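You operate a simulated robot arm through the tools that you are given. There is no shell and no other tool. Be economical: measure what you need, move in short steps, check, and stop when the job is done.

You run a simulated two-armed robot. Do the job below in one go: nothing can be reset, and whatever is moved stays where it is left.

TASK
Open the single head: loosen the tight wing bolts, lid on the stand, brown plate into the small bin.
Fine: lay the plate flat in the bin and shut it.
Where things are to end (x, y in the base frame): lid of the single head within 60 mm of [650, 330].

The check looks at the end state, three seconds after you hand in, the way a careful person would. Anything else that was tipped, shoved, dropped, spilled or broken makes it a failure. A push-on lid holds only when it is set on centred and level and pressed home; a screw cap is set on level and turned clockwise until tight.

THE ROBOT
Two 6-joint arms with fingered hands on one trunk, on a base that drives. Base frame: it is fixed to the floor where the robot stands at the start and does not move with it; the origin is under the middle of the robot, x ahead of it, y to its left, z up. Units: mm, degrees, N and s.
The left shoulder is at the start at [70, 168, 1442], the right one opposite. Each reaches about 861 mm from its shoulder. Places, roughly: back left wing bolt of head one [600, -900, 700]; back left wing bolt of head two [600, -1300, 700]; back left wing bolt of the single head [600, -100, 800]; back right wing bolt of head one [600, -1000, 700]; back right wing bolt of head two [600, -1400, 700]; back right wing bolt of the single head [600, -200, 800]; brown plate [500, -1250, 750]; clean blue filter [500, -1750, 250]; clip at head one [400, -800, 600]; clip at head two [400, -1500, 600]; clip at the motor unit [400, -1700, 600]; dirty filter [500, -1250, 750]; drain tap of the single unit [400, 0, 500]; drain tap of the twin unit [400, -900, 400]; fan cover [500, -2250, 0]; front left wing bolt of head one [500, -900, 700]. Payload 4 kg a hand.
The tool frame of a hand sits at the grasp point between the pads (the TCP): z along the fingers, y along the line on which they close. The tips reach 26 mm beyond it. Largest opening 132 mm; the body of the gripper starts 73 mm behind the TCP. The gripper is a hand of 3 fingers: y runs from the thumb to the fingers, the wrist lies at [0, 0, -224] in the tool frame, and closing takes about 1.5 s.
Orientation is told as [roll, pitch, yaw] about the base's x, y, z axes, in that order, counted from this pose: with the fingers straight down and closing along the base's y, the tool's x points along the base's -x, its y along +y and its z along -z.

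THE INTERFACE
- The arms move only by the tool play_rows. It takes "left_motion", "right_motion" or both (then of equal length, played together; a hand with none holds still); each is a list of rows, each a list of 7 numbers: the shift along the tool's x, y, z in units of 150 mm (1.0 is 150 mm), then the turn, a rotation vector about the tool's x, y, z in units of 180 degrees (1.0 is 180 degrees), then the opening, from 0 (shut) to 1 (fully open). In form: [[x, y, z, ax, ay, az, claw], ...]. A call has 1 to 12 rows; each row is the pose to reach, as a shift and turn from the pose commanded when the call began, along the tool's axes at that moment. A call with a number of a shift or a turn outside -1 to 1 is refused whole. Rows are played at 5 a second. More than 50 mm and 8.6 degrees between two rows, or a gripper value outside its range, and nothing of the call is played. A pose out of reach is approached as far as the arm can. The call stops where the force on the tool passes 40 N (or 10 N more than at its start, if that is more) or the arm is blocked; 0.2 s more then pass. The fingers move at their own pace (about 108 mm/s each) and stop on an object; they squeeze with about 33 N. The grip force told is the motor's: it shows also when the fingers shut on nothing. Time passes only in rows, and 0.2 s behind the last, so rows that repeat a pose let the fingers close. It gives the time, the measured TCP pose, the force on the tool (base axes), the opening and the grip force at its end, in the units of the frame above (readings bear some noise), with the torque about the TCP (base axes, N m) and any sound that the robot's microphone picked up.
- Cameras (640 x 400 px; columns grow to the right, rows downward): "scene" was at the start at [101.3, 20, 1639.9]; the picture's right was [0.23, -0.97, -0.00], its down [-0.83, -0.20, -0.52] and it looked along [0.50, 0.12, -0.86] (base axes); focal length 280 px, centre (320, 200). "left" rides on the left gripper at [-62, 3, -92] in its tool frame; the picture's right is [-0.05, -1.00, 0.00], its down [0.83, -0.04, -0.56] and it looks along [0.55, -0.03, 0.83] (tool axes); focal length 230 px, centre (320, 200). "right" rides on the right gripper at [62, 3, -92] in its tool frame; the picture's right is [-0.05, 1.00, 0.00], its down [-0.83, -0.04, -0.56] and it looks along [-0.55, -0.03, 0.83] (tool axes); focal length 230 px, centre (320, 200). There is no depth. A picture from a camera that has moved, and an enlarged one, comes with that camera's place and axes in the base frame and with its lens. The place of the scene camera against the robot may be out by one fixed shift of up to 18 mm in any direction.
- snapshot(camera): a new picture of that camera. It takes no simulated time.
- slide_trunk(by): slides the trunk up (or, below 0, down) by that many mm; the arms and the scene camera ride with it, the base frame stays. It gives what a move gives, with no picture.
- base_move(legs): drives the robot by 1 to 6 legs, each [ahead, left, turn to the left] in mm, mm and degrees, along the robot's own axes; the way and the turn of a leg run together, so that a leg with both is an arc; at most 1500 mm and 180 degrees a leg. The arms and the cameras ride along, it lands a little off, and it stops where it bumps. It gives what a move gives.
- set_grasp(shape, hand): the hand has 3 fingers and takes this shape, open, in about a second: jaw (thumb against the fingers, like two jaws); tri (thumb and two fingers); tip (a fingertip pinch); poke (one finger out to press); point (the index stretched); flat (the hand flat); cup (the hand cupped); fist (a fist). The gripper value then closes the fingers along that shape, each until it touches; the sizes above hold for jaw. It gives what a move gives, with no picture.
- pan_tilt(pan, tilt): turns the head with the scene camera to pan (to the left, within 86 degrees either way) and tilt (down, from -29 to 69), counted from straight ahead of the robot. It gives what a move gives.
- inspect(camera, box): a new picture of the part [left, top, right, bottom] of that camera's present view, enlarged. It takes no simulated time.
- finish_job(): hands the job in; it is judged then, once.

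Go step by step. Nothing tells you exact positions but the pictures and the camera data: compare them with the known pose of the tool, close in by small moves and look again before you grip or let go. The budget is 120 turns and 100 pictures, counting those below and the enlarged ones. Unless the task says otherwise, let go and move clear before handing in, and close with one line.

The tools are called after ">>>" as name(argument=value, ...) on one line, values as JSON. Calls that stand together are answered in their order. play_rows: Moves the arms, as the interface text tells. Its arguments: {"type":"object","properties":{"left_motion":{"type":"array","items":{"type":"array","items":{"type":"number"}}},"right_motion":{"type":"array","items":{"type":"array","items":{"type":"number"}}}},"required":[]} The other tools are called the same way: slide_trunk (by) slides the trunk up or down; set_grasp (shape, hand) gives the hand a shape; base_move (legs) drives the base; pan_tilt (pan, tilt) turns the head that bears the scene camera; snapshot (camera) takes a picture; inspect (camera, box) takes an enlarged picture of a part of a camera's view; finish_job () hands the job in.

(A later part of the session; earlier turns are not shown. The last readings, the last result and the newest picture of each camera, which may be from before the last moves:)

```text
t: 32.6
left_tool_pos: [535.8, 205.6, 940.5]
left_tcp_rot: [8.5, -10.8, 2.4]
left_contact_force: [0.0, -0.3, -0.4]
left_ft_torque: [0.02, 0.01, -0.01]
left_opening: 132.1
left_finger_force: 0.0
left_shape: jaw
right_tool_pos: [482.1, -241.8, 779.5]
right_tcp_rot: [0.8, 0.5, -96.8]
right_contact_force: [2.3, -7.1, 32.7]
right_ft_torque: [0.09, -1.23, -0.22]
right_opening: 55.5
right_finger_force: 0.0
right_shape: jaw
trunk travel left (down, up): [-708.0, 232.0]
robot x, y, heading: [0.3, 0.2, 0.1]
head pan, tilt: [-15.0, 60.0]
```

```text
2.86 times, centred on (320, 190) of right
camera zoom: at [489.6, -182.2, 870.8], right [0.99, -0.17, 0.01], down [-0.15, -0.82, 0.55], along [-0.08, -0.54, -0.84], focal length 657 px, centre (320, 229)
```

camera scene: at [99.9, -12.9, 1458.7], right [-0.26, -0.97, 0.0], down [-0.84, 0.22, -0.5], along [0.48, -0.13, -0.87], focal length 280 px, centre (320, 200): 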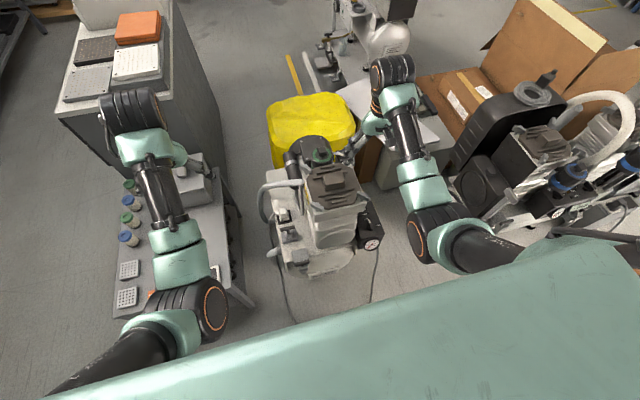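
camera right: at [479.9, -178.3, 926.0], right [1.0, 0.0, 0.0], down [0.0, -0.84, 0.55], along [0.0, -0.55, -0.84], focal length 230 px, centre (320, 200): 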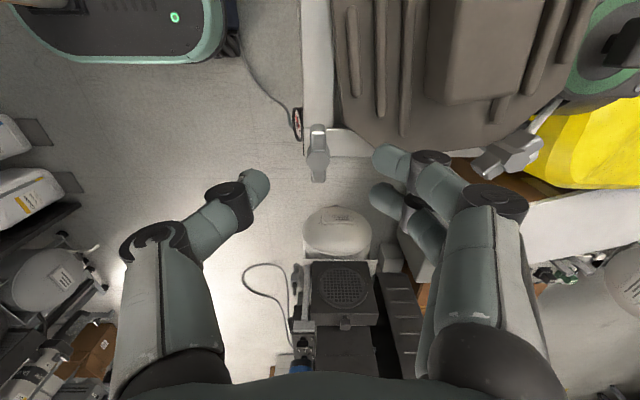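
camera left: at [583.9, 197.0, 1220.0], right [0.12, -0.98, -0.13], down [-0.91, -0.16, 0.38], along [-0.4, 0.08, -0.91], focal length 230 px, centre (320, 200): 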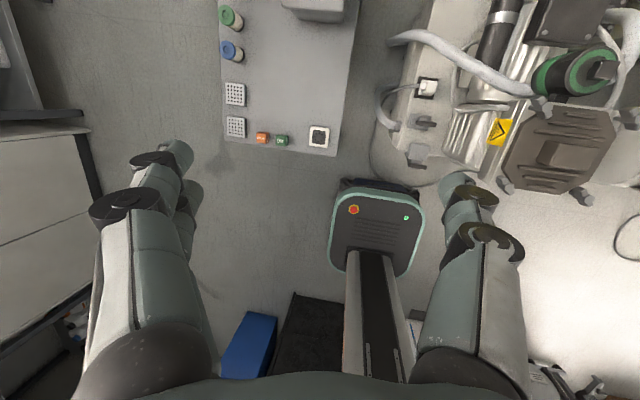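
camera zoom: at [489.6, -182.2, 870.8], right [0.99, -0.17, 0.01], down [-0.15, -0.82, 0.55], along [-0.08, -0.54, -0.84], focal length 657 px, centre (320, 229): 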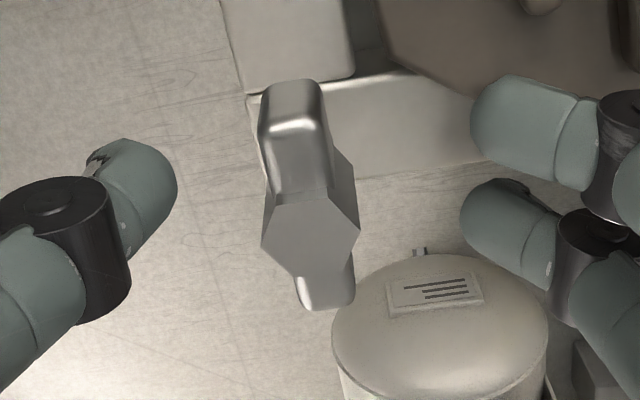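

The outer fingers touch the lid (top at z≈753). I lift 3 mm, close there, and turn.

>>> play_rows(right_motion=[[0, 0, -0.02, 0, 0, 0, 0.42], [0, 0, -0.02, 0, 0, 0, 0], [0, 0, -0.02, 0, 0, 0, 0], [0, 0, -0.02, 0, 0, 0, 0], [0, 0, -0.02, 0, 0, 0, 0], [0, 0, -0.02, 0, 0, 0, 0], [0, 0, -0.02, 0, 0, 0, 0]])

>>> play_rows(right_motion=[[0, 0, 0, 0, 0, -0.03, 0], [0, 0, 0, 0, 0, -0.06, 0], [0, 0, 0, 0, 0, -0.09, 0], [0, 0, 0, 0, 0, -0.12, 0], [0, 0, 0, 0, 0, -0.15, 0], [0, 0, 0, 0, 0, -0.18, 0]])

>>> inspect(camera="right", box=[220, 120, 420, 260])

```text
t: 34.2
left_tool_pos: [538.3, 204.9, 939.1]
left_tcp_rot: [8.4, -10.6, 2.4]
left_contact_force: [0.5, 0.0, -0.7]
left_ft_torque: [0.01, 0.01, -0.01]
left_opening: 131.9
left_finger_force: 0.0
left_shape: jaw
right_tool_pos: [478.0, -240.2, 778.0]
right_tcp_rot: [-0.1, 0.6, -96.8]
right_contact_force: [-9.4, -1.7, 17.2]
right_ft_torque: [-0.12, 0.08, -0.05]
right_opening: 10.7
right_finger_force: 33.2
right_shape: jaw
trunk travel left (down, up): [-708.0, 232.0]
robot x, y, heading: [1.1, -2.0, -0.1]
head pan, tilt: [-15.0, 60.0]
```

```text
t: 35.6
left_tool_pos: [537.8, 206.2, 939.9]
left_tcp_rot: [8.5, -10.7, 2.5]
left_contact_force: [-0.1, -0.2, 0.4]
left_ft_torque: [0.0, 0.02, -0.01]
left_opening: 131.9
left_finger_force: 0.0
left_shape: jaw
right_tool_pos: [477.7, -242.2, 777.8]
right_tcp_rot: [0.3, 0.2, -64.2]
right_contact_force: [-15.5, -1.7, 13.8]
right_ft_torque: [-0.05, 0.22, -0.02]
right_opening: 10.1
right_finger_force: 32.9
right_shape: jaw
trunk travel left (down, up): [-708.0, 232.0]
robot x, y, heading: [2.1, -2.3, 0.1]
head pan, tilt: [-15.0, 60.0]
```

```text
2.86 times, centred on (320, 190) of right
camera zoom: at [452.4, -185.8, 869.2], right [0.92, 0.39, 0.0], down [0.32, -0.77, 0.55], along [0.22, -0.51, -0.84], focal length 657 px, centre (320, 229)
```

zoom: 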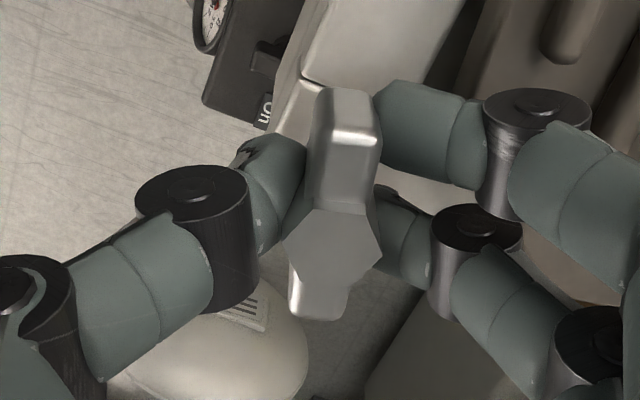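

>>> play_rows(right_motion=[[0, 0, 0, 0, 0, -0.03, 0], [0, 0, 0, 0, 0, -0.06, 0], [0, 0, 0, 0, 0, -0.09, 0], [0, 0, 0, 0, 0, -0.12, 0]])

>>> play_rows(right_motion=[[0, 0, 0, 0, 0, 0, 0.42], [0, 0, 0, 0, 0, 0, 0.42], [0, 0, -0.2, 0, 0, 0, 0.42], [0, 0, -0.45, 0, 0, 0, 0.42], [0, 0, -0.7, 0, 0, 0, 0.42], [0, 0, -0.9, 0, 0, 0, 0.42]])

>>> snapshot(camera="right")

>>> inspect(camera="scene", box=[280, 140, 380, 240])

```text
t: 36.6
left_tool_pos: [537.9, 204.8, 940.5]
left_tcp_rot: [8.5, -10.7, 2.3]
left_contact_force: [-0.3, -0.5, -0.2]
left_ft_torque: [0.0, 0.0, 0.01]
left_opening: 131.8
left_finger_force: 0.0
left_shape: jaw
right_tool_pos: [478.1, -242.6, 777.5]
right_tcp_rot: [0.3, 0.2, -42.5]
right_contact_force: [-17.4, -6.1, 11.9]
right_ft_torque: [-0.15, 0.22, 0.0]
right_opening: 9.5
right_finger_force: 33.1
right_shape: jaw
trunk travel left (down, up): [-708.0, 232.0]
robot x, y, heading: [-2.0, -0.8, -0.3]
head pan, tilt: [-15.0, 60.0]
```

```text
t: 38.0
left_tool_pos: [540.0, 204.6, 936.8]
left_tcp_rot: [8.5, -10.5, 2.5]
left_contact_force: [-0.3, -0.5, 0.2]
left_ft_torque: [0.03, 0.01, -0.01]
left_opening: 132.1
left_finger_force: 0.1
left_shape: jaw
right_tool_pos: [502.1, -243.3, 853.4]
right_tcp_rot: [0.4, 0.3, -42.7]
right_contact_force: [0.2, -1.1, 0.6]
right_ft_torque: [0.0, -0.01, 0.04]
right_opening: 54.9
right_finger_force: 0.1
right_shape: jaw
right hand out of reach, approached as far as the arm can: row 5, 6
trunk travel left (down, up): [-708.0, 232.0]
robot x, y, heading: [2.3, -0.2, 0.1]
head pan, tilt: [-15.0, 60.0]
```

```text
65 pictures are left
camera right: at [458.9, -200.5, 945.2], right [0.72, 0.7, 0.01], down [0.58, -0.6, 0.55], along [0.39, -0.39, -0.83], focal length 230 px, centre (320, 200)
```

right: 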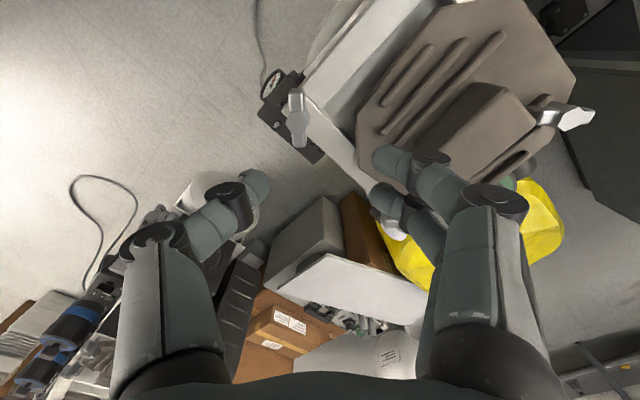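

```text
4.00 times, centred on (330, 190) of scene
camera zoom: at [100.0, -12.9, 1458.7], right [-0.26, -0.97, 0.0], down [-0.84, 0.22, -0.5], along [0.48, -0.13, -0.87], focal length 1120 px, centre (280, 240)
```

zoom: 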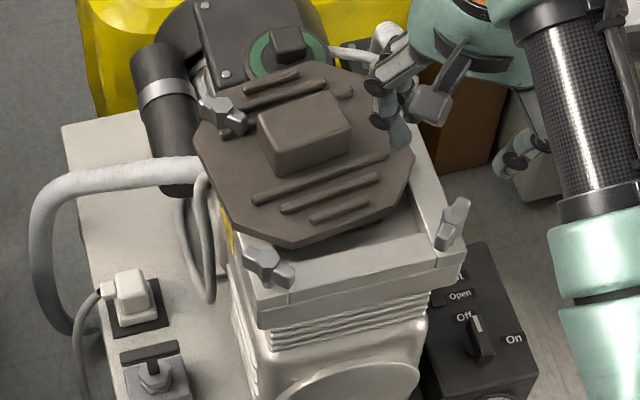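

The lid has slid some 20 mm back-left: my fingers must have dragged it, so it is not clamped hard now. I raise the trunk to clear the hand and look closely.

>>> slide_trunk(by=120)

>>> snapshot(camera="right")

>>> inspect(camera="scene", box=[270, 140, 390, 250])

```text
t: 39.5
left_tool_pos: [541.0, 205.4, 1058.1]
left_tcp_rot: [8.5, -10.4, 2.4]
left_contact_force: [0.1, -1.0, -0.7]
left_ft_torque: [0.01, 0.01, 0.03]
left_opening: 131.9
left_finger_force: 0.1
left_shape: jaw
right_tool_pos: [502.5, -244.6, 973.3]
right_tcp_rot: [0.4, 0.4, -42.7]
right_contact_force: [-0.1, -0.3, 1.1]
right_ft_torque: [-0.03, -0.04, 0.01]
right_opening: 55.1
right_finger_force: 0.0
right_shape: jaw
trunk travel left (down, up): [-828.0, 112.0]
robot x, y, heading: [-1.4, -0.1, 0.2]
head pan, tilt: [-15.0, 60.0]
```

```text
63 pictures are left
camera right: at [458.9, -200.4, 1065.1], right [0.72, 0.7, 0.01], down [0.58, -0.6, 0.55], along [0.39, -0.39, -0.83], focal length 230 px, centre (320, 200)
```

right: 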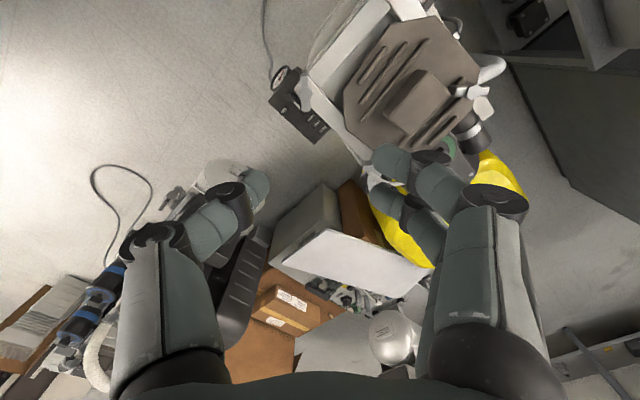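

```text
3.64 times, centred on (330, 195) of scene
camera zoom: at [100.1, -13.0, 1578.6], right [-0.26, -0.97, 0.0], down [-0.84, 0.22, -0.5], along [0.48, -0.13, -0.87], focal length 1018 px, centre (284, 218)
```

zoom: 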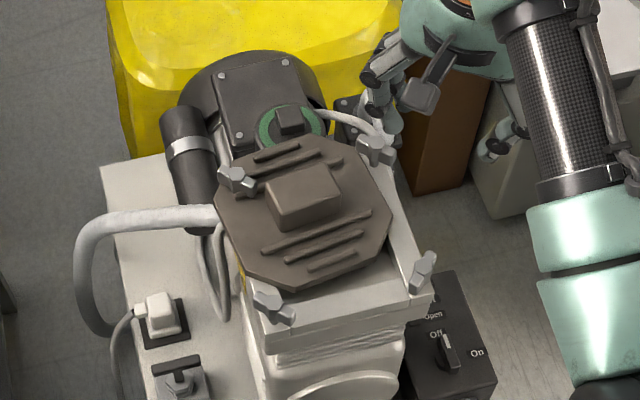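

>>> inspect(camera="scene", box=[300, 165, 362, 224])

>>> inspect(camera="right", box=[280, 0, 520, 170])

```text
6.78 times, centred on (331, 194) of scene
camera zoom: at [100.1, -13.0, 1578.6], right [-0.26, -0.97, 0.0], down [-0.84, 0.22, -0.5], along [0.48, -0.13, -0.87], focal length 1898 px, centre (245, 237)
```

zoom: 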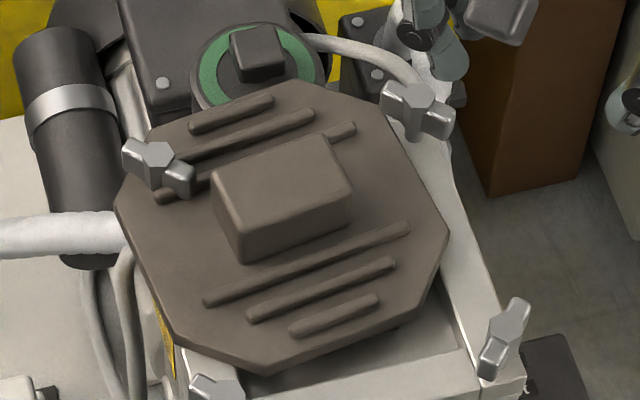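

```text
2.35 times, centred on (400, 85) of right
camera zoom: at [458.9, -200.4, 1065.1], right [0.72, 0.7, 0.01], down [0.58, -0.6, 0.55], along [0.39, -0.39, -0.83], focal length 541 px, centre (132, 471)
```

zoom: 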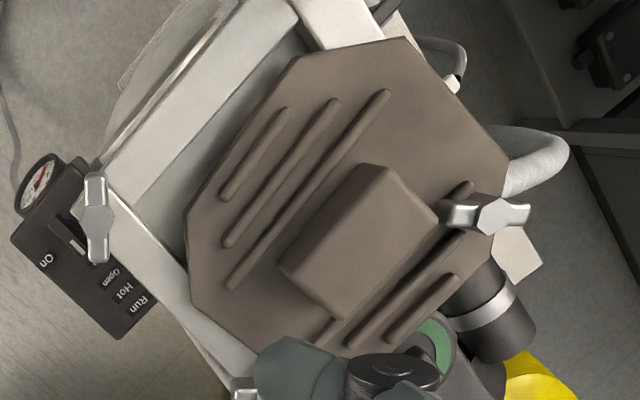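

The lid now sits slid under the back-left bolt, whose wing points over the lid; FL and BR wings lie tangential, so BL is the other tight one. I park the right arm aside and level the left hand to reach BL.

>>> play_rows(left_motion=[[-0.15, 0, 0, 0.016, 0.02, 0.006, 0.42], [-0.3, 0, 0, 0.032, 0.039, 0.012, 0.42], [-0.45, 0, 0, 0.047, 0.058, 0.018, 0.42], [-0.45, 0, 0, 0.047, 0.058, 0.018, 0.42]], right_motion=[[-0.2, -0.22, 0, 0, 0, 0, 0.42], [-0.4, -0.44, 0, 0, 0, 0, 0.42], [-0.6, -0.65, 0, 0, 0, 0, 0.42], [-0.75, -0.81, 0, 0, 0, 0, 0.42]])

```text
t: 40.5
left_tool_pos: [616.6, 203.3, 1062.9]
left_tcp_rot: [0.0, 0.2, -0.2]
left_contact_force: [0.1, 0.1, 0.4]
left_ft_torque: [0.03, 0.04, 0.04]
left_opening: 56.1
left_finger_force: 0.0
left_shape: jaw
left hand out of reach, approached as far as the arm can: row 1, 2, 3, 4
right_tool_pos: [504.3, -408.3, 974.3]
right_tcp_rot: [0.5, 0.3, -42.7]
right_contact_force: [-0.1, -0.1, 0.5]
right_ft_torque: [0.01, -0.03, 0.04]
right_opening: 54.9
right_finger_force: 0.0
right_shape: jaw
trunk travel left (down, up): [-828.0, 112.0]
robot x, y, heading: [2.9, 0.3, -0.2]
head pan, tilt: [-15.0, 60.0]
```

>>> play_rows(left_motion=[[0, -0.166, 0.1, 0, 0, -0.042, 0.42], [0, -0.333, 0.22, 0, 0, -0.083, 0.42], [0, -0.5, 0.33, 0, 0, -0.125, 0.42], [0, -0.667, 0.44, 0, 0, -0.167, 0.42], [0, -0.833, 0.55, 0, 0, -0.208, 0.42], [0, -1, 0.66, 0, 0, -0.25, 0.42]])

>>> play_rows(left_motion=[[0.16, -0.15, 0.1, 0, 0, 0, 0.42], [0.32, -0.3, 0.2, 0, 0, 0, 0.42], [0.48, -0.45, 0.3, 0, 0, 0, 0.42], [0.64, -0.6, 0.4, 0, 0, 0, 0.42], [0.797, -0.74, 0.5, 0, 0, 0, 0.42]])

>>> snapshot(camera="left")

```text
t: 41.9
left_tool_pos: [615.6, 55.5, 963.3]
left_tcp_rot: [0.2, 0.1, 44.9]
left_contact_force: [-0.7, 0.4, -1.0]
left_ft_torque: [-0.01, -0.01, -0.02]
left_opening: 55.8
left_finger_force: 0.0
left_shape: jaw
right_tool_pos: [503.1, -408.2, 974.3]
right_tcp_rot: [0.4, 0.3, -42.7]
right_contact_force: [-0.3, 0.5, -0.5]
right_ft_torque: [0.02, -0.03, -0.05]
right_opening: 54.9
right_finger_force: 0.1
right_shape: jaw
trunk travel left (down, up): [-828.0, 112.0]
robot x, y, heading: [-0.3, 1.5, -0.1]
head pan, tilt: [-15.0, 60.0]
```

```text
t: 43.1
left_tool_pos: [597.5, -17.1, 903.4]
left_tcp_rot: [0.0, 0.3, 44.8]
left_contact_force: [0.3, -0.3, -0.9]
left_ft_torque: [0.01, -0.02, 0.01]
left_opening: 55.7
left_finger_force: 0.1
left_shape: jaw
left hand out of reach, approached as far as the arm can: row 3, 4, 5
right_tool_pos: [503.6, -407.5, 974.1]
right_tcp_rot: [0.4, 0.3, -42.7]
right_contact_force: [-0.9, 0.4, 0.7]
right_ft_torque: [0.0, 0.01, -0.01]
right_opening: 55.2
right_finger_force: 0.1
right_shape: jaw
trunk travel left (down, up): [-828.0, 112.0]
robot x, y, heading: [3.3, -2.7, -0.1]
head pan, tilt: [-15.0, 60.0]
```

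```text
59 pictures are left
camera left: at [636.5, 28.7, 994.9], right [0.74, -0.67, 0.0], down [-0.56, -0.61, 0.56], along [-0.38, -0.41, -0.83], focal length 230 px, centre (320, 200)
```

left: 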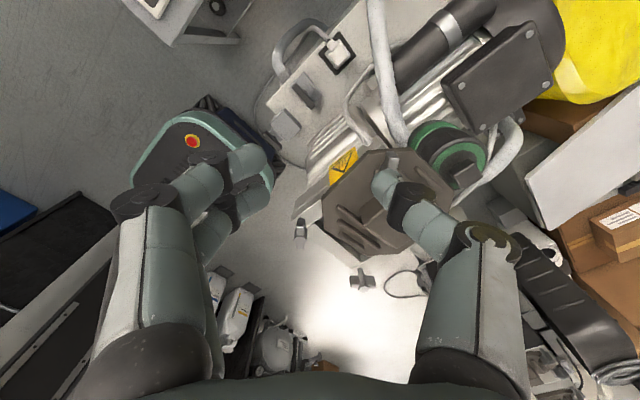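

The left arm can't reach across. I drive the base 130 mm left so the right arm can take the BL bolt in its good zone.

>>> base_move(legs=[[0, 130, 0]])

>>> play_rows(right_motion=[[0, 0, 0, 0, 0, 0.045, 0.42], [0, 0, 0, 0, 0, 0.09, 0.42], [0, 0, 0, 0, 0, 0.135, 0.42], [0, 0, 0, 0, 0, 0.18, 0.42], [0, 0, 0, 0, 0, 0.225, 0.42], [0, 0, 0, 0, 0, 0.27, 0.42], [0, 0, 0, 0, 0, 0.315, 0.42], [0, 0, 0, 0, 0, 0.36, 0.42], [0, 0, 0, 0, 0, 0.405, 0.42], [0, 0, 0, 0, 0, 0.45, 0.42], [0, 0, 0, 0, 0, 0.49, 0.42]])

```text
t: 44.3
left_tool_pos: [595.2, 110.1, 903.0]
left_tcp_rot: [0.2, 0.0, 44.7]
left_contact_force: [0.7, 0.7, 0.1]
left_ft_torque: [0.02, 0.02, 0.01]
left_opening: 55.7
left_finger_force: 0.1
left_shape: jaw
right_tool_pos: [502.6, -279.8, 973.5]
right_tcp_rot: [0.6, 0.3, -42.7]
right_contact_force: [-0.5, -0.4, 0.0]
right_ft_torque: [0.03, 0.01, 0.02]
right_opening: 54.9
right_finger_force: 0.1
right_shape: jaw
trunk travel left (down, up): [-828.0, 112.0]
robot x, y, heading: [-0.4, 126.1, -0.0]
head pan, tilt: [-15.0, 60.0]
```

```text
t: 46.7
left_tool_pos: [593.3, 112.0, 903.1]
left_tcp_rot: [0.2, 0.3, 44.7]
left_contact_force: [0.7, -0.1, -0.4]
left_ft_torque: [0.0, 0.0, -0.01]
left_opening: 55.9
left_finger_force: 0.1
left_shape: jaw
right_tool_pos: [501.7, -278.1, 974.3]
right_tcp_rot: [-0.2, 0.4, -131.1]
right_contact_force: [-0.2, 0.1, -0.3]
right_ft_torque: [-0.02, -0.03, 0.01]
right_opening: 55.2
right_finger_force: 0.0
right_shape: jaw
trunk travel left (down, up): [-828.0, 112.0]
robot x, y, heading: [4.0, 132.4, -0.1]
head pan, tilt: [-15.0, 60.0]
```

>>> play_rows(right_motion=[[0.22, -0.03, 0.09, 0, 0, 0.007, 0.42], [0.44, -0.06, 0.18, 0, 0, 0.014, 0.42], [0.659, -0.095, 0.267, 0, 0, 0.022, 0.42]])

>>> play_rows(right_motion=[[0.22, -0.05, 0.15, 0, 0, 0, 0.42], [0.44, -0.1, 0.3, 0, 0, 0, 0.42], [0.65, -0.141, 0.45, 0, 0, 0, 0.42]])

>>> snapshot(camera="right")

```text
t: 47.5
left_tool_pos: [596.0, 113.0, 901.9]
left_tcp_rot: [0.1, 0.3, 44.7]
left_contact_force: [-0.3, 0.1, -0.9]
left_ft_torque: [0.04, 0.0, 0.01]
left_opening: 55.5
left_finger_force: 0.1
left_shape: jaw
right_tool_pos: [557.5, -196.8, 934.8]
right_tcp_rot: [-0.3, 0.2, -134.9]
right_contact_force: [-1.0, 0.7, -0.4]
right_ft_torque: [0.0, 0.03, -0.02]
right_opening: 55.3
right_finger_force: 0.0
right_shape: jaw
trunk travel left (down, up): [-828.0, 112.0]
robot x, y, heading: [-3.3, 130.5, 0.1]
head pan, tilt: [-15.0, 60.0]
```

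```text
t: 48.3
left_tool_pos: [595.5, 112.2, 901.4]
left_tcp_rot: [0.1, 0.2, 44.6]
left_contact_force: [0.6, 0.7, -0.7]
left_ft_torque: [0.0, -0.07, -0.02]
left_opening: 55.7
left_finger_force: 0.0
left_shape: jaw
right_tool_pos: [611.3, -112.1, 867.0]
right_tcp_rot: [-0.3, 0.4, -134.8]
right_contact_force: [-1.0, -0.7, -0.1]
right_ft_torque: [0.03, 0.03, -0.01]
right_opening: 54.8
right_finger_force: 0.1
right_shape: jaw
trunk travel left (down, up): [-828.0, 112.0]
robot x, y, heading: [2.6, 123.9, -0.1]
head pan, tilt: [-15.0, 60.0]
```

```text
58 pictures are left
camera right: at [656.4, -71.0, 958.4], right [0.67, -0.74, -0.01], down [-0.62, -0.56, 0.55], along [-0.41, -0.37, -0.84], focal length 230 px, centre (320, 200)
```

right: 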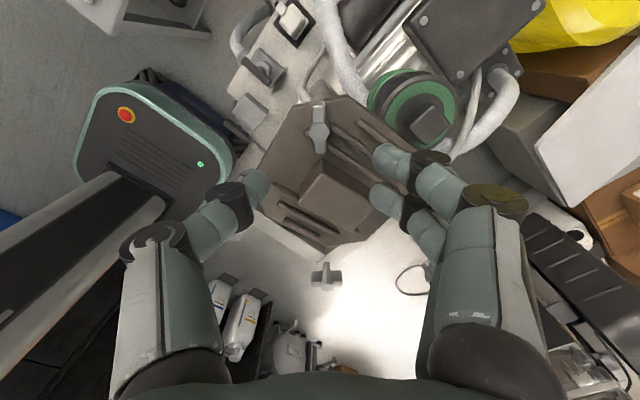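

BL hub computes to (610.7,-110.1), right below the hand. I descend to z≈784.

>>> play_rows(right_motion=[[0.007, -0.012, 0.15, 0, 0, 0, 0.42], [0.007, -0.012, 0.3, 0, 0, 0, 0.42], [0.007, -0.012, 0.45, 0, 0, 0, 0.42], [0.007, -0.012, 0.55, 0, 0, 0, 0.42]])

>>> inspect(camera="right", box=[220, 120, 420, 260])

```text
t: 49.3
left_tool_pos: [594.9, 112.9, 903.3]
left_tcp_rot: [0.1, 0.2, 44.6]
left_contact_force: [-1.1, 0.7, -0.3]
left_ft_torque: [0.0, 0.03, 0.0]
left_opening: 55.9
left_finger_force: 0.0
left_shape: jaw
right_tool_pos: [594.6, -108.3, 797.1]
right_tcp_rot: [-0.1, 0.4, -134.9]
right_contact_force: [0.1, 0.7, 0.9]
right_ft_torque: [0.02, -0.01, -0.01]
right_opening: 55.0
right_finger_force: 0.1
right_shape: jaw
right hand out of reach, approached as far as the arm can: row 3, 4
trunk travel left (down, up): [-828.0, 112.0]
robot x, y, heading: [-0.4, 128.4, 0.2]
head pan, tilt: [-15.0, 60.0]
```

```text
2.86 times, centred on (320, 190) of right
camera zoom: at [639.8, -67.8, 888.0], right [0.67, -0.74, 0.0], down [-0.62, -0.56, 0.55], along [-0.41, -0.37, -0.84], focal length 657 px, centre (320, 229)
```

zoom: 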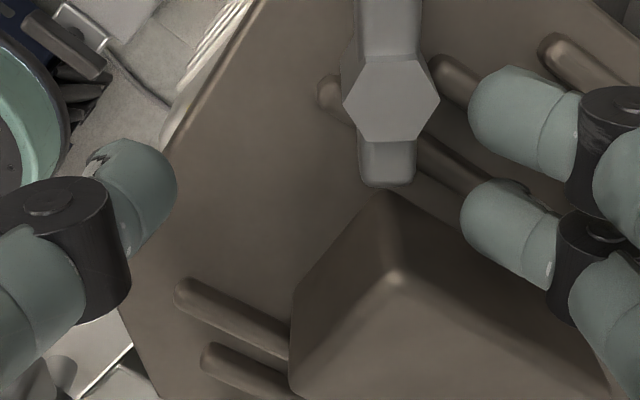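

At full stretch here; I raise the hand and lower the trunk 120 mm to regain reach.

>>> play_rows(right_motion=[[0, 0, -0.3, 0, 0, 0, 0.42], [0.05, 0.08, -0.6, 0, 0, 0, 0.42], [0.05, 0.08, -0.9, 0, 0, 0, 0.42]])

>>> slide_trunk(by=-120)

```text
t: 50.1
left_tool_pos: [595.2, 112.5, 902.5]
left_tcp_rot: [0.2, 0.3, 44.6]
left_contact_force: [0.4, 0.5, 0.1]
left_ft_torque: [0.04, 0.02, -0.05]
left_opening: 55.8
left_finger_force: 0.1
left_shape: jaw
right_tool_pos: [607.8, -112.9, 933.8]
right_tcp_rot: [-0.2, 0.3, -134.8]
right_contact_force: [0.3, 0.0, -0.8]
right_ft_torque: [-0.01, -0.02, 0.01]
right_opening: 55.2
right_finger_force: 0.1
right_shape: jaw
trunk travel left (down, up): [-828.0, 112.0]
robot x, y, heading: [-2.2, 130.3, -0.5]
head pan, tilt: [-15.0, 60.0]
```

```text
t: 51.6
left_tool_pos: [596.0, 112.3, 782.1]
left_tcp_rot: [0.1, 0.2, 44.6]
left_contact_force: [-0.8, 0.4, 0.3]
left_ft_torque: [-0.01, 0.05, 0.06]
left_opening: 55.8
left_finger_force: 0.0
left_shape: jaw
right_tool_pos: [608.6, -111.5, 813.1]
right_tcp_rot: [-0.3, 0.5, -134.8]
right_contact_force: [0.5, 0.0, 0.3]
right_ft_torque: [-0.01, 0.01, 0.02]
right_opening: 55.3
right_finger_force: 0.1
right_shape: jaw
trunk travel left (down, up): [-708.0, 232.0]
robot x, y, heading: [-1.3, 129.5, 0.1]
head pan, tilt: [-15.0, 60.0]
```

>>> play_rows(right_motion=[[0.021, 0, 0.1, 0, 0, 0, 0.42], [0.021, 0, 0.2, 0, 0, 0, 0.42]])

>>> inspect(camera="right", box=[220, 120, 420, 260])

```text
t: 52.2
left_tool_pos: [592.4, 113.6, 786.5]
left_tcp_rot: [-0.1, 0.1, 44.7]
left_contact_force: [-0.6, 0.8, 1.2]
left_ft_torque: [0.0, 0.0, 0.04]
left_opening: 55.6
left_finger_force: 0.1
left_shape: jaw
right_tool_pos: [610.7, -109.5, 790.6]
right_tcp_rot: [0.5, 0.9, -135.0]
right_contact_force: [0.2, -2.2, 23.5]
right_ft_torque: [-0.79, -0.61, 0.01]
right_opening: 56.1
right_finger_force: 0.1
right_shape: jaw
trunk travel left (down, up): [-708.0, 232.0]
robot x, y, heading: [-0.2, 127.0, 0.2]
head pan, tilt: [-15.0, 60.0]
```

```text
2.86 times, centred on (320, 190) of right
camera zoom: at [653.2, -68.7, 882.7], right [0.67, -0.74, 0.01], down [-0.63, -0.56, 0.54], along [-0.4, -0.37, -0.84], focal length 657 px, centre (320, 229)
```

zoom: 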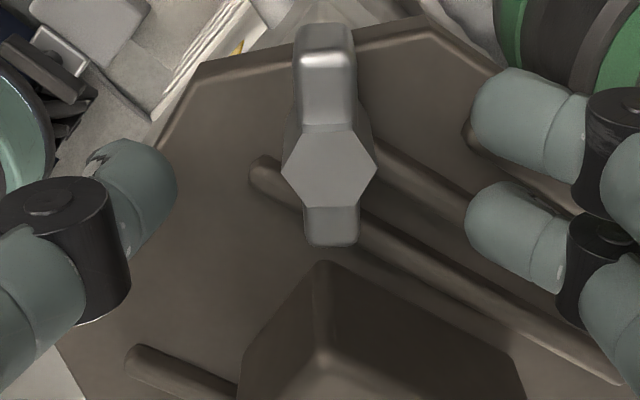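

Finger touches a lid ridge; I lift 2 mm, close on the hub and turn counterclockwise 90° in stages.

>>> play_rows(right_motion=[[0, 0, -0.013, 0, 0, 0, 0.3], [0, 0, -0.013, 0, 0, 0, 0], [0, 0, -0.013, 0, 0, 0, 0], [0, 0, -0.013, 0, 0, 0, 0], [0, 0, -0.013, 0, 0, 0, 0], [0, 0, -0.013, 0, 0, 0, 0], [0, 0, -0.013, 0, 0, 0, 0]])

>>> play_rows(right_motion=[[0, 0, 0, 0, 0, -0.02, 0], [0, 0, 0, 0, 0, -0.04, 0]])

>>> inspect(camera="right", box=[220, 120, 420, 260])

```text
t: 53.8
left_tool_pos: [591.7, 114.8, 785.0]
left_tcp_rot: [-0.2, 0.1, 44.7]
left_contact_force: [0.8, 0.7, -0.2]
left_ft_torque: [0.03, -0.01, 0.02]
left_opening: 55.8
left_finger_force: 0.1
left_shape: jaw
right_tool_pos: [606.1, -105.7, 789.0]
right_tcp_rot: [-0.3, 0.4, -134.8]
right_contact_force: [-14.4, 15.7, 20.6]
right_ft_torque: [0.08, 0.24, 0.1]
right_opening: 10.3
right_finger_force: 33.1
right_shape: jaw
trunk travel left (down, up): [-708.0, 232.0]
robot x, y, heading: [1.6, 128.9, -0.1]
head pan, tilt: [-15.0, 60.0]
```

```text
t: 54.4
left_tool_pos: [592.2, 113.4, 785.4]
left_tcp_rot: [-0.2, 0.1, 44.6]
left_contact_force: [0.5, -0.1, 0.8]
left_ft_torque: [0.0, 0.0, 0.01]
left_opening: 55.8
left_finger_force: 0.1
left_shape: jaw
right_tool_pos: [606.3, -106.0, 788.7]
right_tcp_rot: [-0.2, 0.4, -127.6]
right_contact_force: [-16.1, 14.2, 19.0]
right_ft_torque: [0.1, 0.28, 0.06]
right_opening: 10.6
right_finger_force: 32.7
right_shape: jaw
trunk travel left (down, up): [-708.0, 232.0]
robot x, y, heading: [1.6, 128.4, 0.2]
head pan, tilt: [-15.0, 60.0]
```

```text
2.86 times, centred on (320, 190) of right
camera zoom: at [644.4, -60.1, 879.9], right [0.76, -0.65, 0.0], down [-0.54, -0.64, 0.55], along [-0.36, -0.42, -0.84], focal length 657 px, centre (320, 229)
```

zoom: 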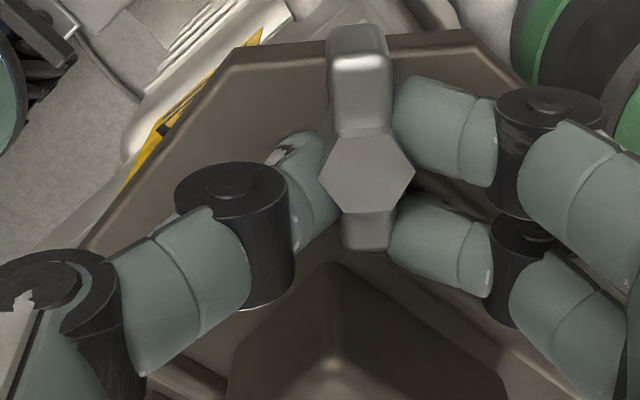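

>>> play_rows(right_motion=[[0, 0, 0, 0, 0, -0.035, 0], [0, 0, 0, 0, 0, -0.07, 0], [0, 0, 0, 0, 0, -0.105, 0], [0, 0, 0, 0, 0, -0.14, 0], [0, 0, 0, 0, 0, -0.175, 0], [0, 0, 0, 0, 0, -0.21, 0]])

>>> inspect(camera="right", box=[200, 100, 440, 260])

```text
t: 55.8
left_tool_pos: [591.5, 110.7, 784.1]
left_tcp_rot: [-0.1, -0.1, 44.7]
left_contact_force: [-0.6, 0.2, 0.8]
left_ft_torque: [0.02, -0.02, -0.03]
left_opening: 55.6
left_finger_force: 0.0
left_shape: jaw
right_tool_pos: [607.0, -112.5, 787.6]
right_tcp_rot: [0.4, 0.2, -89.8]
right_contact_force: [-14.2, -9.1, 18.9]
right_ft_torque: [-0.34, 0.11, -0.08]
right_opening: 10.3
right_finger_force: 33.4
right_shape: jaw
trunk travel left (down, up): [-708.0, 232.0]
robot x, y, heading: [1.6, 129.1, -0.1]
head pan, tilt: [-15.0, 60.0]
```

```text
2.50 times, centred on (320, 180) of right
camera zoom: at [608.6, -51.1, 879.7], right [1.0, -0.05, 0.01], down [-0.04, -0.83, 0.55], along [-0.02, -0.55, -0.83], focal length 575 px, centre (320, 250)
```

zoom: 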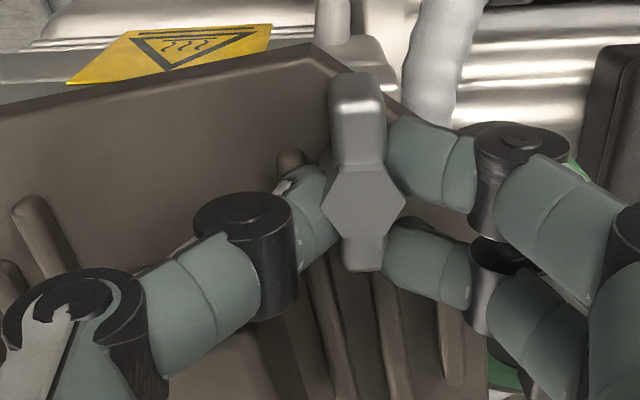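

>>> play_rows(right_motion=[[0, 0, 0, 0, 0, -0.035, 0], [0, 0, 0, 0, 0, -0.07, 0], [0, 0, 0, 0, 0, -0.105, 0], [0, 0, 0, 0, 0, -0.14, 0], [0, 0, 0, 0, 0, -0.175, 0], [0, 0, 0, 0, 0, -0.21, 0], [0, 0, 0, 0, 0, -0.25, 0]])

>>> play_rows(right_motion=[[0, 0, 0, 0, 0, 0, 0.35], [0, 0, 0, 0, 0, 0, 0.42], [0, 0, -0.2, 0, 0, 0, 0.42], [0, 0, -0.4, 0, 0, 0, 0.42]])

>>> snapshot(camera="right")

>>> snapshot(camera="scene")

```text
t: 57.4
left_tool_pos: [595.2, 109.5, 784.0]
left_tcp_rot: [0.1, 0.0, 44.7]
left_contact_force: [-0.2, -0.2, -0.1]
left_ft_torque: [-0.04, 0.01, 0.02]
left_opening: 55.7
left_finger_force: 0.0
left_shape: jaw
right_tool_pos: [613.1, -117.1, 787.3]
right_tcp_rot: [0.4, -0.4, -45.0]
right_contact_force: [10.7, -26.5, 22.4]
right_ft_torque: [-0.44, -0.3, -0.38]
right_opening: 10.3
right_finger_force: 32.6
right_shape: jaw
trunk travel left (down, up): [-708.0, 232.0]
robot x, y, heading: [-1.4, 130.5, 0.2]
head pan, tilt: [-15.0, 60.0]
```

```text
t: 58.4
left_tool_pos: [595.4, 113.5, 783.2]
left_tcp_rot: [-0.1, 0.2, 44.7]
left_contact_force: [0.1, -0.4, -0.2]
left_ft_torque: [-0.03, -0.01, -0.02]
left_opening: 55.8
left_finger_force: 0.0
left_shape: jaw
right_tool_pos: [610.0, -110.7, 845.3]
right_tcp_rot: [0.5, 0.3, -44.8]
right_contact_force: [1.3, -0.8, -0.3]
right_ft_torque: [-0.02, -0.02, -0.02]
right_opening: 54.9
right_finger_force: 0.0
right_shape: jaw
trunk travel left (down, up): [-708.0, 232.0]
robot x, y, heading: [-0.8, 130.6, -0.3]
head pan, tilt: [-15.0, 60.0]
```

```text
53 pictures are left
camera right: at [568.2, -65.2, 936.5], right [0.74, 0.67, 0.01], down [0.56, -0.62, 0.55], along [0.37, -0.4, -0.84], focal length 230 px, centre (320, 200)
```

right: 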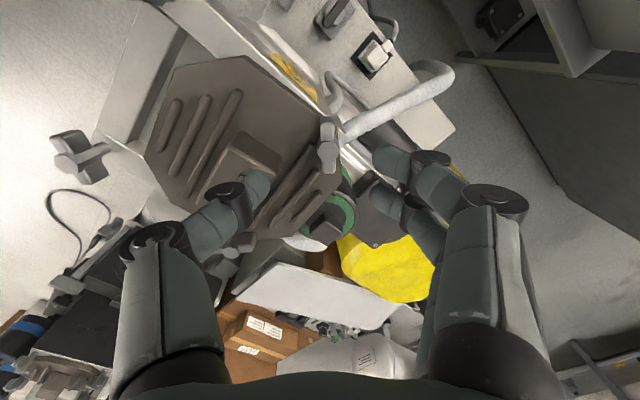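

```text
52 pictures are left
camera scene: at [99.3, 117.1, 1458.7], right [-0.26, -0.97, 0.0], down [-0.84, 0.22, -0.5], along [0.48, -0.13, -0.87], focal length 280 px, centre (320, 200)
```

scene: 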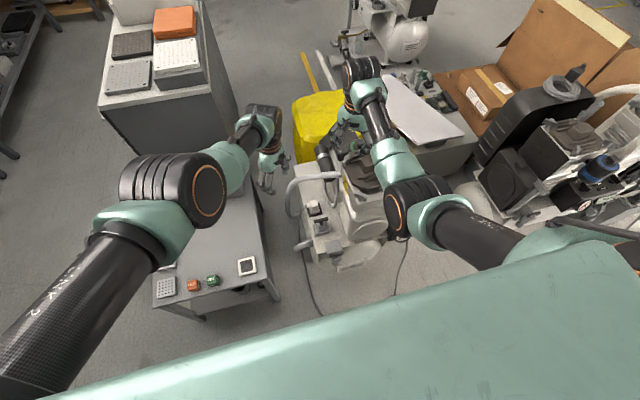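

BL's wing is now tangential and the lid is free. I turn the right hand to the lid's angle above its handle for a look.

>>> play_rows(right_motion=[[0, -0.06, -0.03, 0, 0, -0.042, 0.6], [0.01, -0.12, -0.06, 0, 0, -0.084, 0.7], [0.02, -0.18, -0.09, 0, 0, -0.126, 0.8], [0.03, -0.25, -0.12, 0, 0, -0.168, 0.9], [0.04, -0.32, -0.15, 0, 0, -0.21, 1], [0.042, -0.4, -0.15, 0, 0, -0.252, 1], [0.042, -0.467, -0.15, 0, 0, -0.294, 1]])

>>> snapshot(camera="right")

```text
t: 60.0
left_tool_pos: [595.1, 112.4, 782.7]
left_tcp_rot: [0.1, 0.2, 44.6]
left_contact_force: [0.5, 0.9, -0.7]
left_ft_torque: [0.0, 0.02, 0.03]
left_opening: 55.9
left_finger_force: 0.1
left_shape: jaw
right_tool_pos: [554.8, -156.5, 866.2]
right_tcp_rot: [0.4, -0.2, 8.2]
right_contact_force: [-0.5, -0.7, 0.0]
right_ft_torque: [0.0, -0.02, 0.03]
right_opening: 131.9
right_finger_force: 0.0
right_shape: jaw
trunk travel left (down, up): [-708.0, 232.0]
robot x, y, heading: [-1.0, 128.7, -0.0]
head pan, tilt: [-15.0, 60.0]
```

```text
51 pictures are left
camera right: at [492.5, -162.2, 957.3], right [-0.09, 1.0, 0.01], down [0.83, 0.07, 0.56], along [0.55, 0.06, -0.83], focal length 230 px, centre (320, 200)
```

right: 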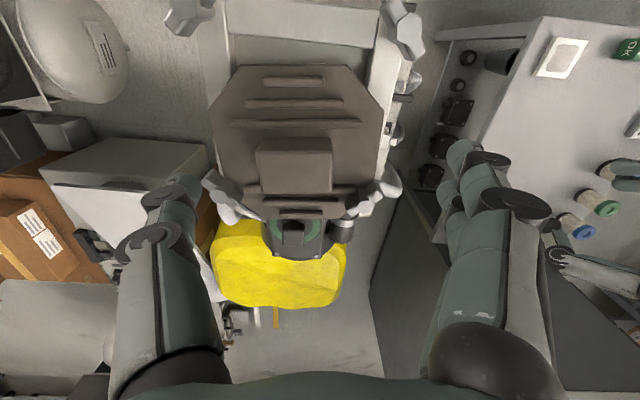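

>>> inspect(camera="right", box=[180, 40, 420, 240])

```text
2.00 times, centred on (300, 140) of right
camera zoom: at [492.5, -162.2, 957.3], right [-0.09, 1.0, 0.01], down [0.83, 0.07, 0.56], along [0.55, 0.06, -0.83], focal length 460 px, centre (360, 320)
```

zoom: 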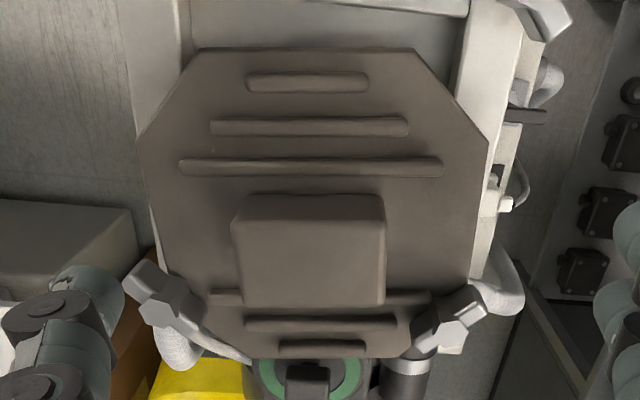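

The lid has slid about +35 mm in x under the rear bolts (centre ≈(580,-176), handle centre ≈(578,-172), 58 mm wide). I grip the handle, then will slide it forward before lifting.

>>> play_rows(right_motion=[[-0.07, -0.06, 0.05, 0, 0, 0, 0.7], [-0.137, -0.124, 0.1, 0, 0, 0, 0.7], [-0.137, -0.124, 0.25, 0, 0, 0, 0.7], [-0.137, -0.124, 0.4, 0, 0, 0, 0.7], [-0.137, -0.124, 0.48, 0, 0, 0, 0.7]])

>>> inspect(camera="right", box=[180, 80, 460, 280])

```text
t: 61.2
left_tool_pos: [596.0, 112.2, 782.0]
left_tcp_rot: [0.1, 0.2, 44.7]
left_contact_force: [0.6, -1.0, -0.6]
left_ft_torque: [0.02, 0.01, 0.01]
left_opening: 55.7
left_finger_force: 0.1
left_shape: jaw
right_tool_pos: [579.0, -170.7, 793.3]
right_tcp_rot: [0.3, -0.2, 8.1]
right_contact_force: [1.1, -0.4, 0.0]
right_ft_torque: [0.0, 0.01, -0.01]
right_opening: 92.8
right_finger_force: 0.2
right_shape: jaw
trunk travel left (down, up): [-708.0, 232.0]
robot x, y, heading: [-1.8, 127.3, -0.1]
head pan, tilt: [-15.0, 60.0]
```

```text
2.00 times, centred on (320, 180) of right
camera zoom: at [516.6, -176.5, 885.4], right [-0.09, 1.0, 0.01], down [0.83, 0.07, 0.56], along [0.55, 0.06, -0.83], focal length 460 px, centre (320, 240)
```

zoom: 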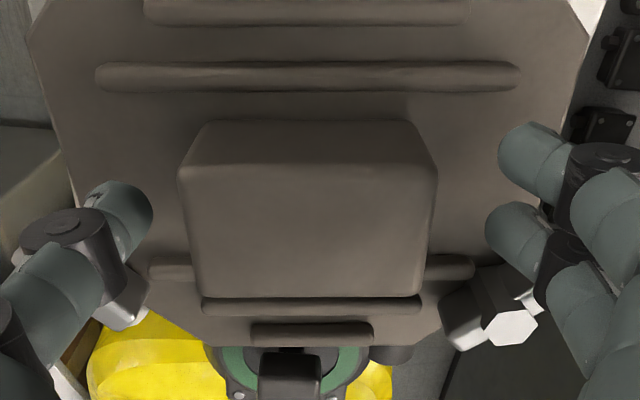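

>>> play_rows(right_motion=[[0, 0, 0.04, 0, 0, 0, 0.7], [0, 0, 0.07, 0, 0, 0, 0.7], [0, 0, 0.07, 0, 0, 0, 0.3], [0, 0, 0.07, 0, 0, 0, 0.2], [0, 0, 0.07, 0, 0, 0, 0.2], [0, 0, 0.07, 0, 0, 0, 0.2]])

```text
t: 62.6
left_tool_pos: [595.2, 113.1, 783.2]
left_tcp_rot: [0.1, 0.2, 44.6]
left_contact_force: [-0.5, -0.4, 0.0]
left_ft_torque: [0.0, -0.02, 0.0]
left_opening: 55.8
left_finger_force: 0.0
left_shape: jaw
right_tool_pos: [579.2, -169.4, 783.7]
right_tcp_rot: [0.5, -0.1, 8.0]
right_contact_force: [-0.4, -1.1, -0.1]
right_ft_torque: [-0.01, 0.0, -0.09]
right_opening: 55.3
right_finger_force: 32.9
right_shape: jaw
trunk travel left (down, up): [-708.0, 232.0]
robot x, y, heading: [1.0, 126.4, -0.2]
head pan, tilt: [-15.0, 60.0]
```

Gripped at 55 mm. I slide the lid forward 36 mm and square it, watching force.

>>> play_rows(right_motion=[[0.06, 0.008, -0.002, 0, 0, 0.011, 0.2], [0.12, 0.016, -0.004, 0, 0, 0.022, 0.2], [0.18, 0.024, -0.006, 0, 0, 0.033, 0.2], [0.24, 0.033, -0.006, 0, 0, 0.044, 0.2]])

>>> snapshot(camera="right")

```text
t: 63.6
left_tool_pos: [594.3, 111.8, 782.3]
left_tcp_rot: [0.1, 0.2, 44.7]
left_contact_force: [0.0, 0.5, -0.2]
left_ft_torque: [0.0, 0.0, 0.0]
left_opening: 55.8
left_finger_force: 0.0
left_shape: jaw
right_tool_pos: [543.6, -169.3, 784.3]
right_tcp_rot: [0.5, 0.0, 0.1]
right_contact_force: [0.0, 0.0, -0.6]
right_ft_torque: [0.0, 0.01, 0.01]
right_opening: 55.4
right_finger_force: 32.3
right_shape: jaw
trunk travel left (down, up): [-708.0, 232.0]
robot x, y, heading: [1.8, 131.6, 0.3]
head pan, tilt: [-15.0, 60.0]
```

```text
48 pictures are left
camera right: at [480.4, -167.7, 876.0], right [0.05, 1.0, 0.01], down [0.83, -0.05, 0.56], along [0.55, -0.02, -0.83], focal length 230 px, centre (320, 200)
```

right: 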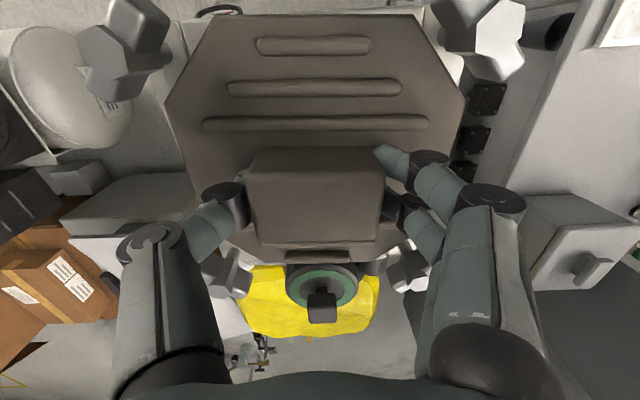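

The lid slides freely. I lift it straight up.

>>> play_rows(right_motion=[[0, 0, -0.05, 0, 0, 0, 0.2], [0, 0, -0.12, 0, 0, 0, 0.2], [0, 0, -0.25, 0, 0, 0, 0.2], [0, 0, -0.45, 0, 0, 0, 0.2]])

>>> snapshot(camera="right")

>>> inspect(camera="scene", box=[280, 110, 440, 270])

```text
t: 64.6
left_tool_pos: [595.0, 112.6, 782.2]
left_tcp_rot: [0.1, 0.3, 44.7]
left_contact_force: [-0.1, -0.8, 0.2]
left_ft_torque: [-0.01, -0.02, -0.02]
left_opening: 55.8
left_finger_force: 0.0
left_shape: jaw
right_tool_pos: [542.6, -170.6, 853.1]
right_tcp_rot: [0.6, 0.0, 0.1]
right_contact_force: [0.2, 0.1, -5.0]
right_ft_torque: [0.02, 0.02, 0.0]
right_opening: 55.0
right_finger_force: 33.1
right_shape: jaw
trunk travel left (down, up): [-708.0, 232.0]
robot x, y, heading: [-1.1, 125.1, -0.0]
head pan, tilt: [-15.0, 60.0]
```

```text
47 pictures are left
camera right: at [480.4, -168.0, 943.8], right [0.05, 1.0, 0.01], down [0.83, -0.05, 0.56], along [0.56, -0.02, -0.83], focal length 230 px, centre (320, 200)
```

right: 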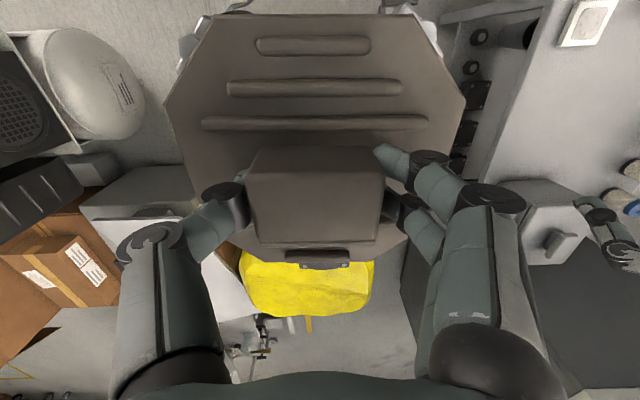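

```text
2.50 times, centred on (360, 190) of scene
camera zoom: at [100.3, 116.0, 1458.6], right [-0.26, -0.97, 0.0], down [-0.84, 0.22, -0.5], along [0.48, -0.13, -0.87], focal length 700 px, centre (220, 225)
```

zoom: 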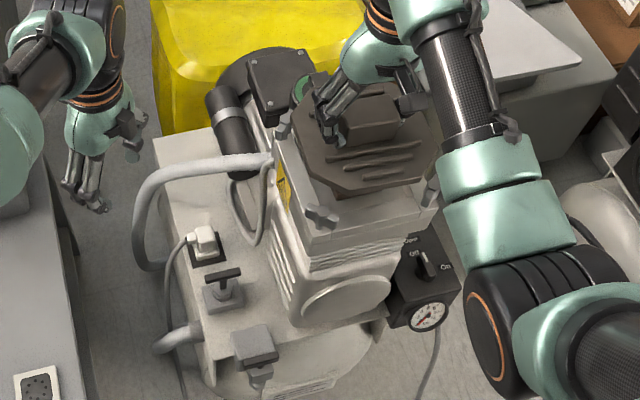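

The lid is held (≈0.5 kg). I raise the left hand well up so it won't hit the bench, then drive toward the stand.

>>> play_rows(left_motion=[[0, 0, -0.3, 0, 0, 0, 0.42], [0, 0, -0.6, 0, 0, 0, 0.42], [0, 0, -0.8, 0, 0, 0, 0.42], [0, 0, -1, 0, 0, 0, 0.42]], right_motion=[[0, 0, -0.1, 0, 0, 0, 0.2], [0, 0, -0.2, 0, 0, 0, 0.2], [0, 0, -0.25, 0, 0, 0, 0.2], [0, 0, -0.3, 0, 0, 0, 0.2]])

>>> play_rows(left_motion=[[0, 0, -0.3, 0, 0, 0, 0.42], [0, 0, -0.5, 0, 0, 0, 0.42]])

>>> base_move(legs=[[0, 400, 0]])

>>> snapshot(camera="right")

>>> snapshot(camera="scene")

```text
t: 65.6
left_tool_pos: [642.4, 111.9, 921.0]
left_tcp_rot: [0.4, 0.4, 44.7]
left_contact_force: [-0.4, 0.0, 0.3]
left_ft_torque: [0.02, 0.0, 0.01]
left_opening: 55.9
left_finger_force: 0.1
left_shape: jaw
left hand out of reach, approached as far as the arm can: row 1, 2, 3, 4
right_tool_pos: [549.6, -174.0, 886.8]
right_tcp_rot: [0.5, -0.3, 0.1]
right_contact_force: [0.0, -0.6, -5.7]
right_ft_torque: [0.02, 0.02, 0.01]
right_opening: 54.9
right_finger_force: 33.6
right_shape: jaw
right hand out of reach, approached as far as the arm can: row 3, 4
trunk travel left (down, up): [-708.0, 232.0]
robot x, y, heading: [4.3, 130.8, 0.1]
head pan, tilt: [-15.0, 60.0]
```

```text
t: 66.2
left_tool_pos: [651.0, 112.7, 998.2]
left_tcp_rot: [0.2, 0.3, 44.7]
left_contact_force: [0.6, 0.0, 0.1]
left_ft_torque: [0.0, 0.03, 0.01]
left_opening: 56.0
left_finger_force: 0.0
left_shape: jaw
left hand out of reach, approached as far as the arm can: row 1, 2
right_tool_pos: [550.4, -173.1, 887.6]
right_tcp_rot: [0.4, -0.3, 0.1]
right_contact_force: [0.2, 0.1, -5.3]
right_ft_torque: [0.04, 0.04, 0.01]
right_opening: 55.1
right_finger_force: 32.6
right_shape: jaw
trunk travel left (down, up): [-708.0, 232.0]
robot x, y, heading: [4.0, 131.2, 0.2]
head pan, tilt: [-15.0, 60.0]
```

```text
t: 68.7
left_tool_pos: [652.4, 503.4, 997.1]
left_tcp_rot: [0.4, 0.3, 44.8]
left_contact_force: [-1.1, -0.5, -0.2]
left_ft_torque: [0.0, -0.03, -0.01]
left_opening: 55.7
left_finger_force: 0.2
left_shape: jaw
right_tool_pos: [550.6, 219.0, 886.1]
right_tcp_rot: [0.4, -0.1, 0.2]
right_contact_force: [0.4, -0.1, -6.6]
right_ft_torque: [0.02, 0.02, 0.01]
right_opening: 55.2
right_finger_force: 33.3
right_shape: jaw
trunk travel left (down, up): [-708.0, 232.0]
robot x, y, heading: [-0.9, 517.7, 0.2]
head pan, tilt: [-15.0, 60.0]
```

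```text
45 pictures are left
camera right: at [487.9, 219.9, 977.5], right [0.05, 1.0, 0.01], down [0.83, -0.04, 0.56], along [0.56, -0.02, -0.83], focal length 230 px, centre (320, 200)
```

right: 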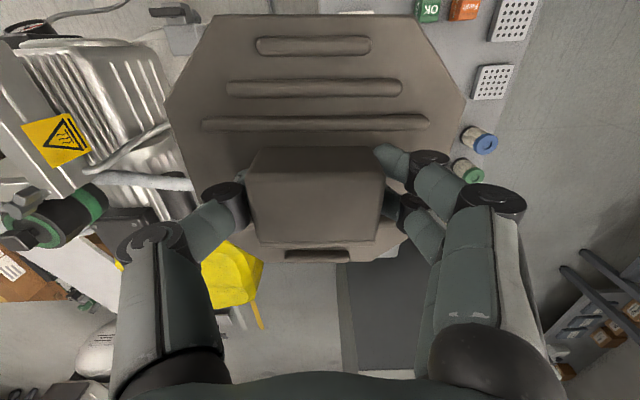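

```text
44 pictures are left
camera scene: at [100.6, 506.3, 1458.6], right [-0.26, -0.97, 0.0], down [-0.84, 0.22, -0.5], along [0.48, -0.13, -0.87], focal length 280 px, centre (320, 200)
```

scene: 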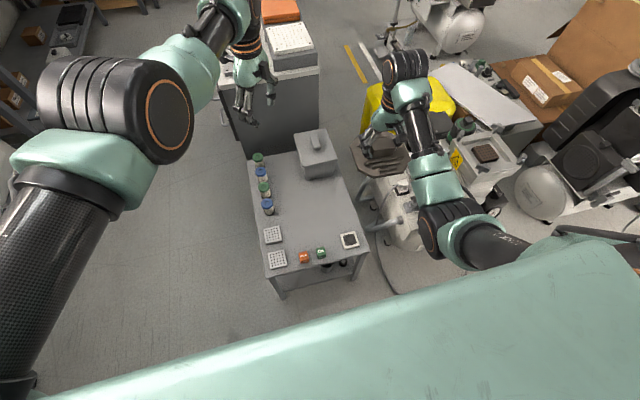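

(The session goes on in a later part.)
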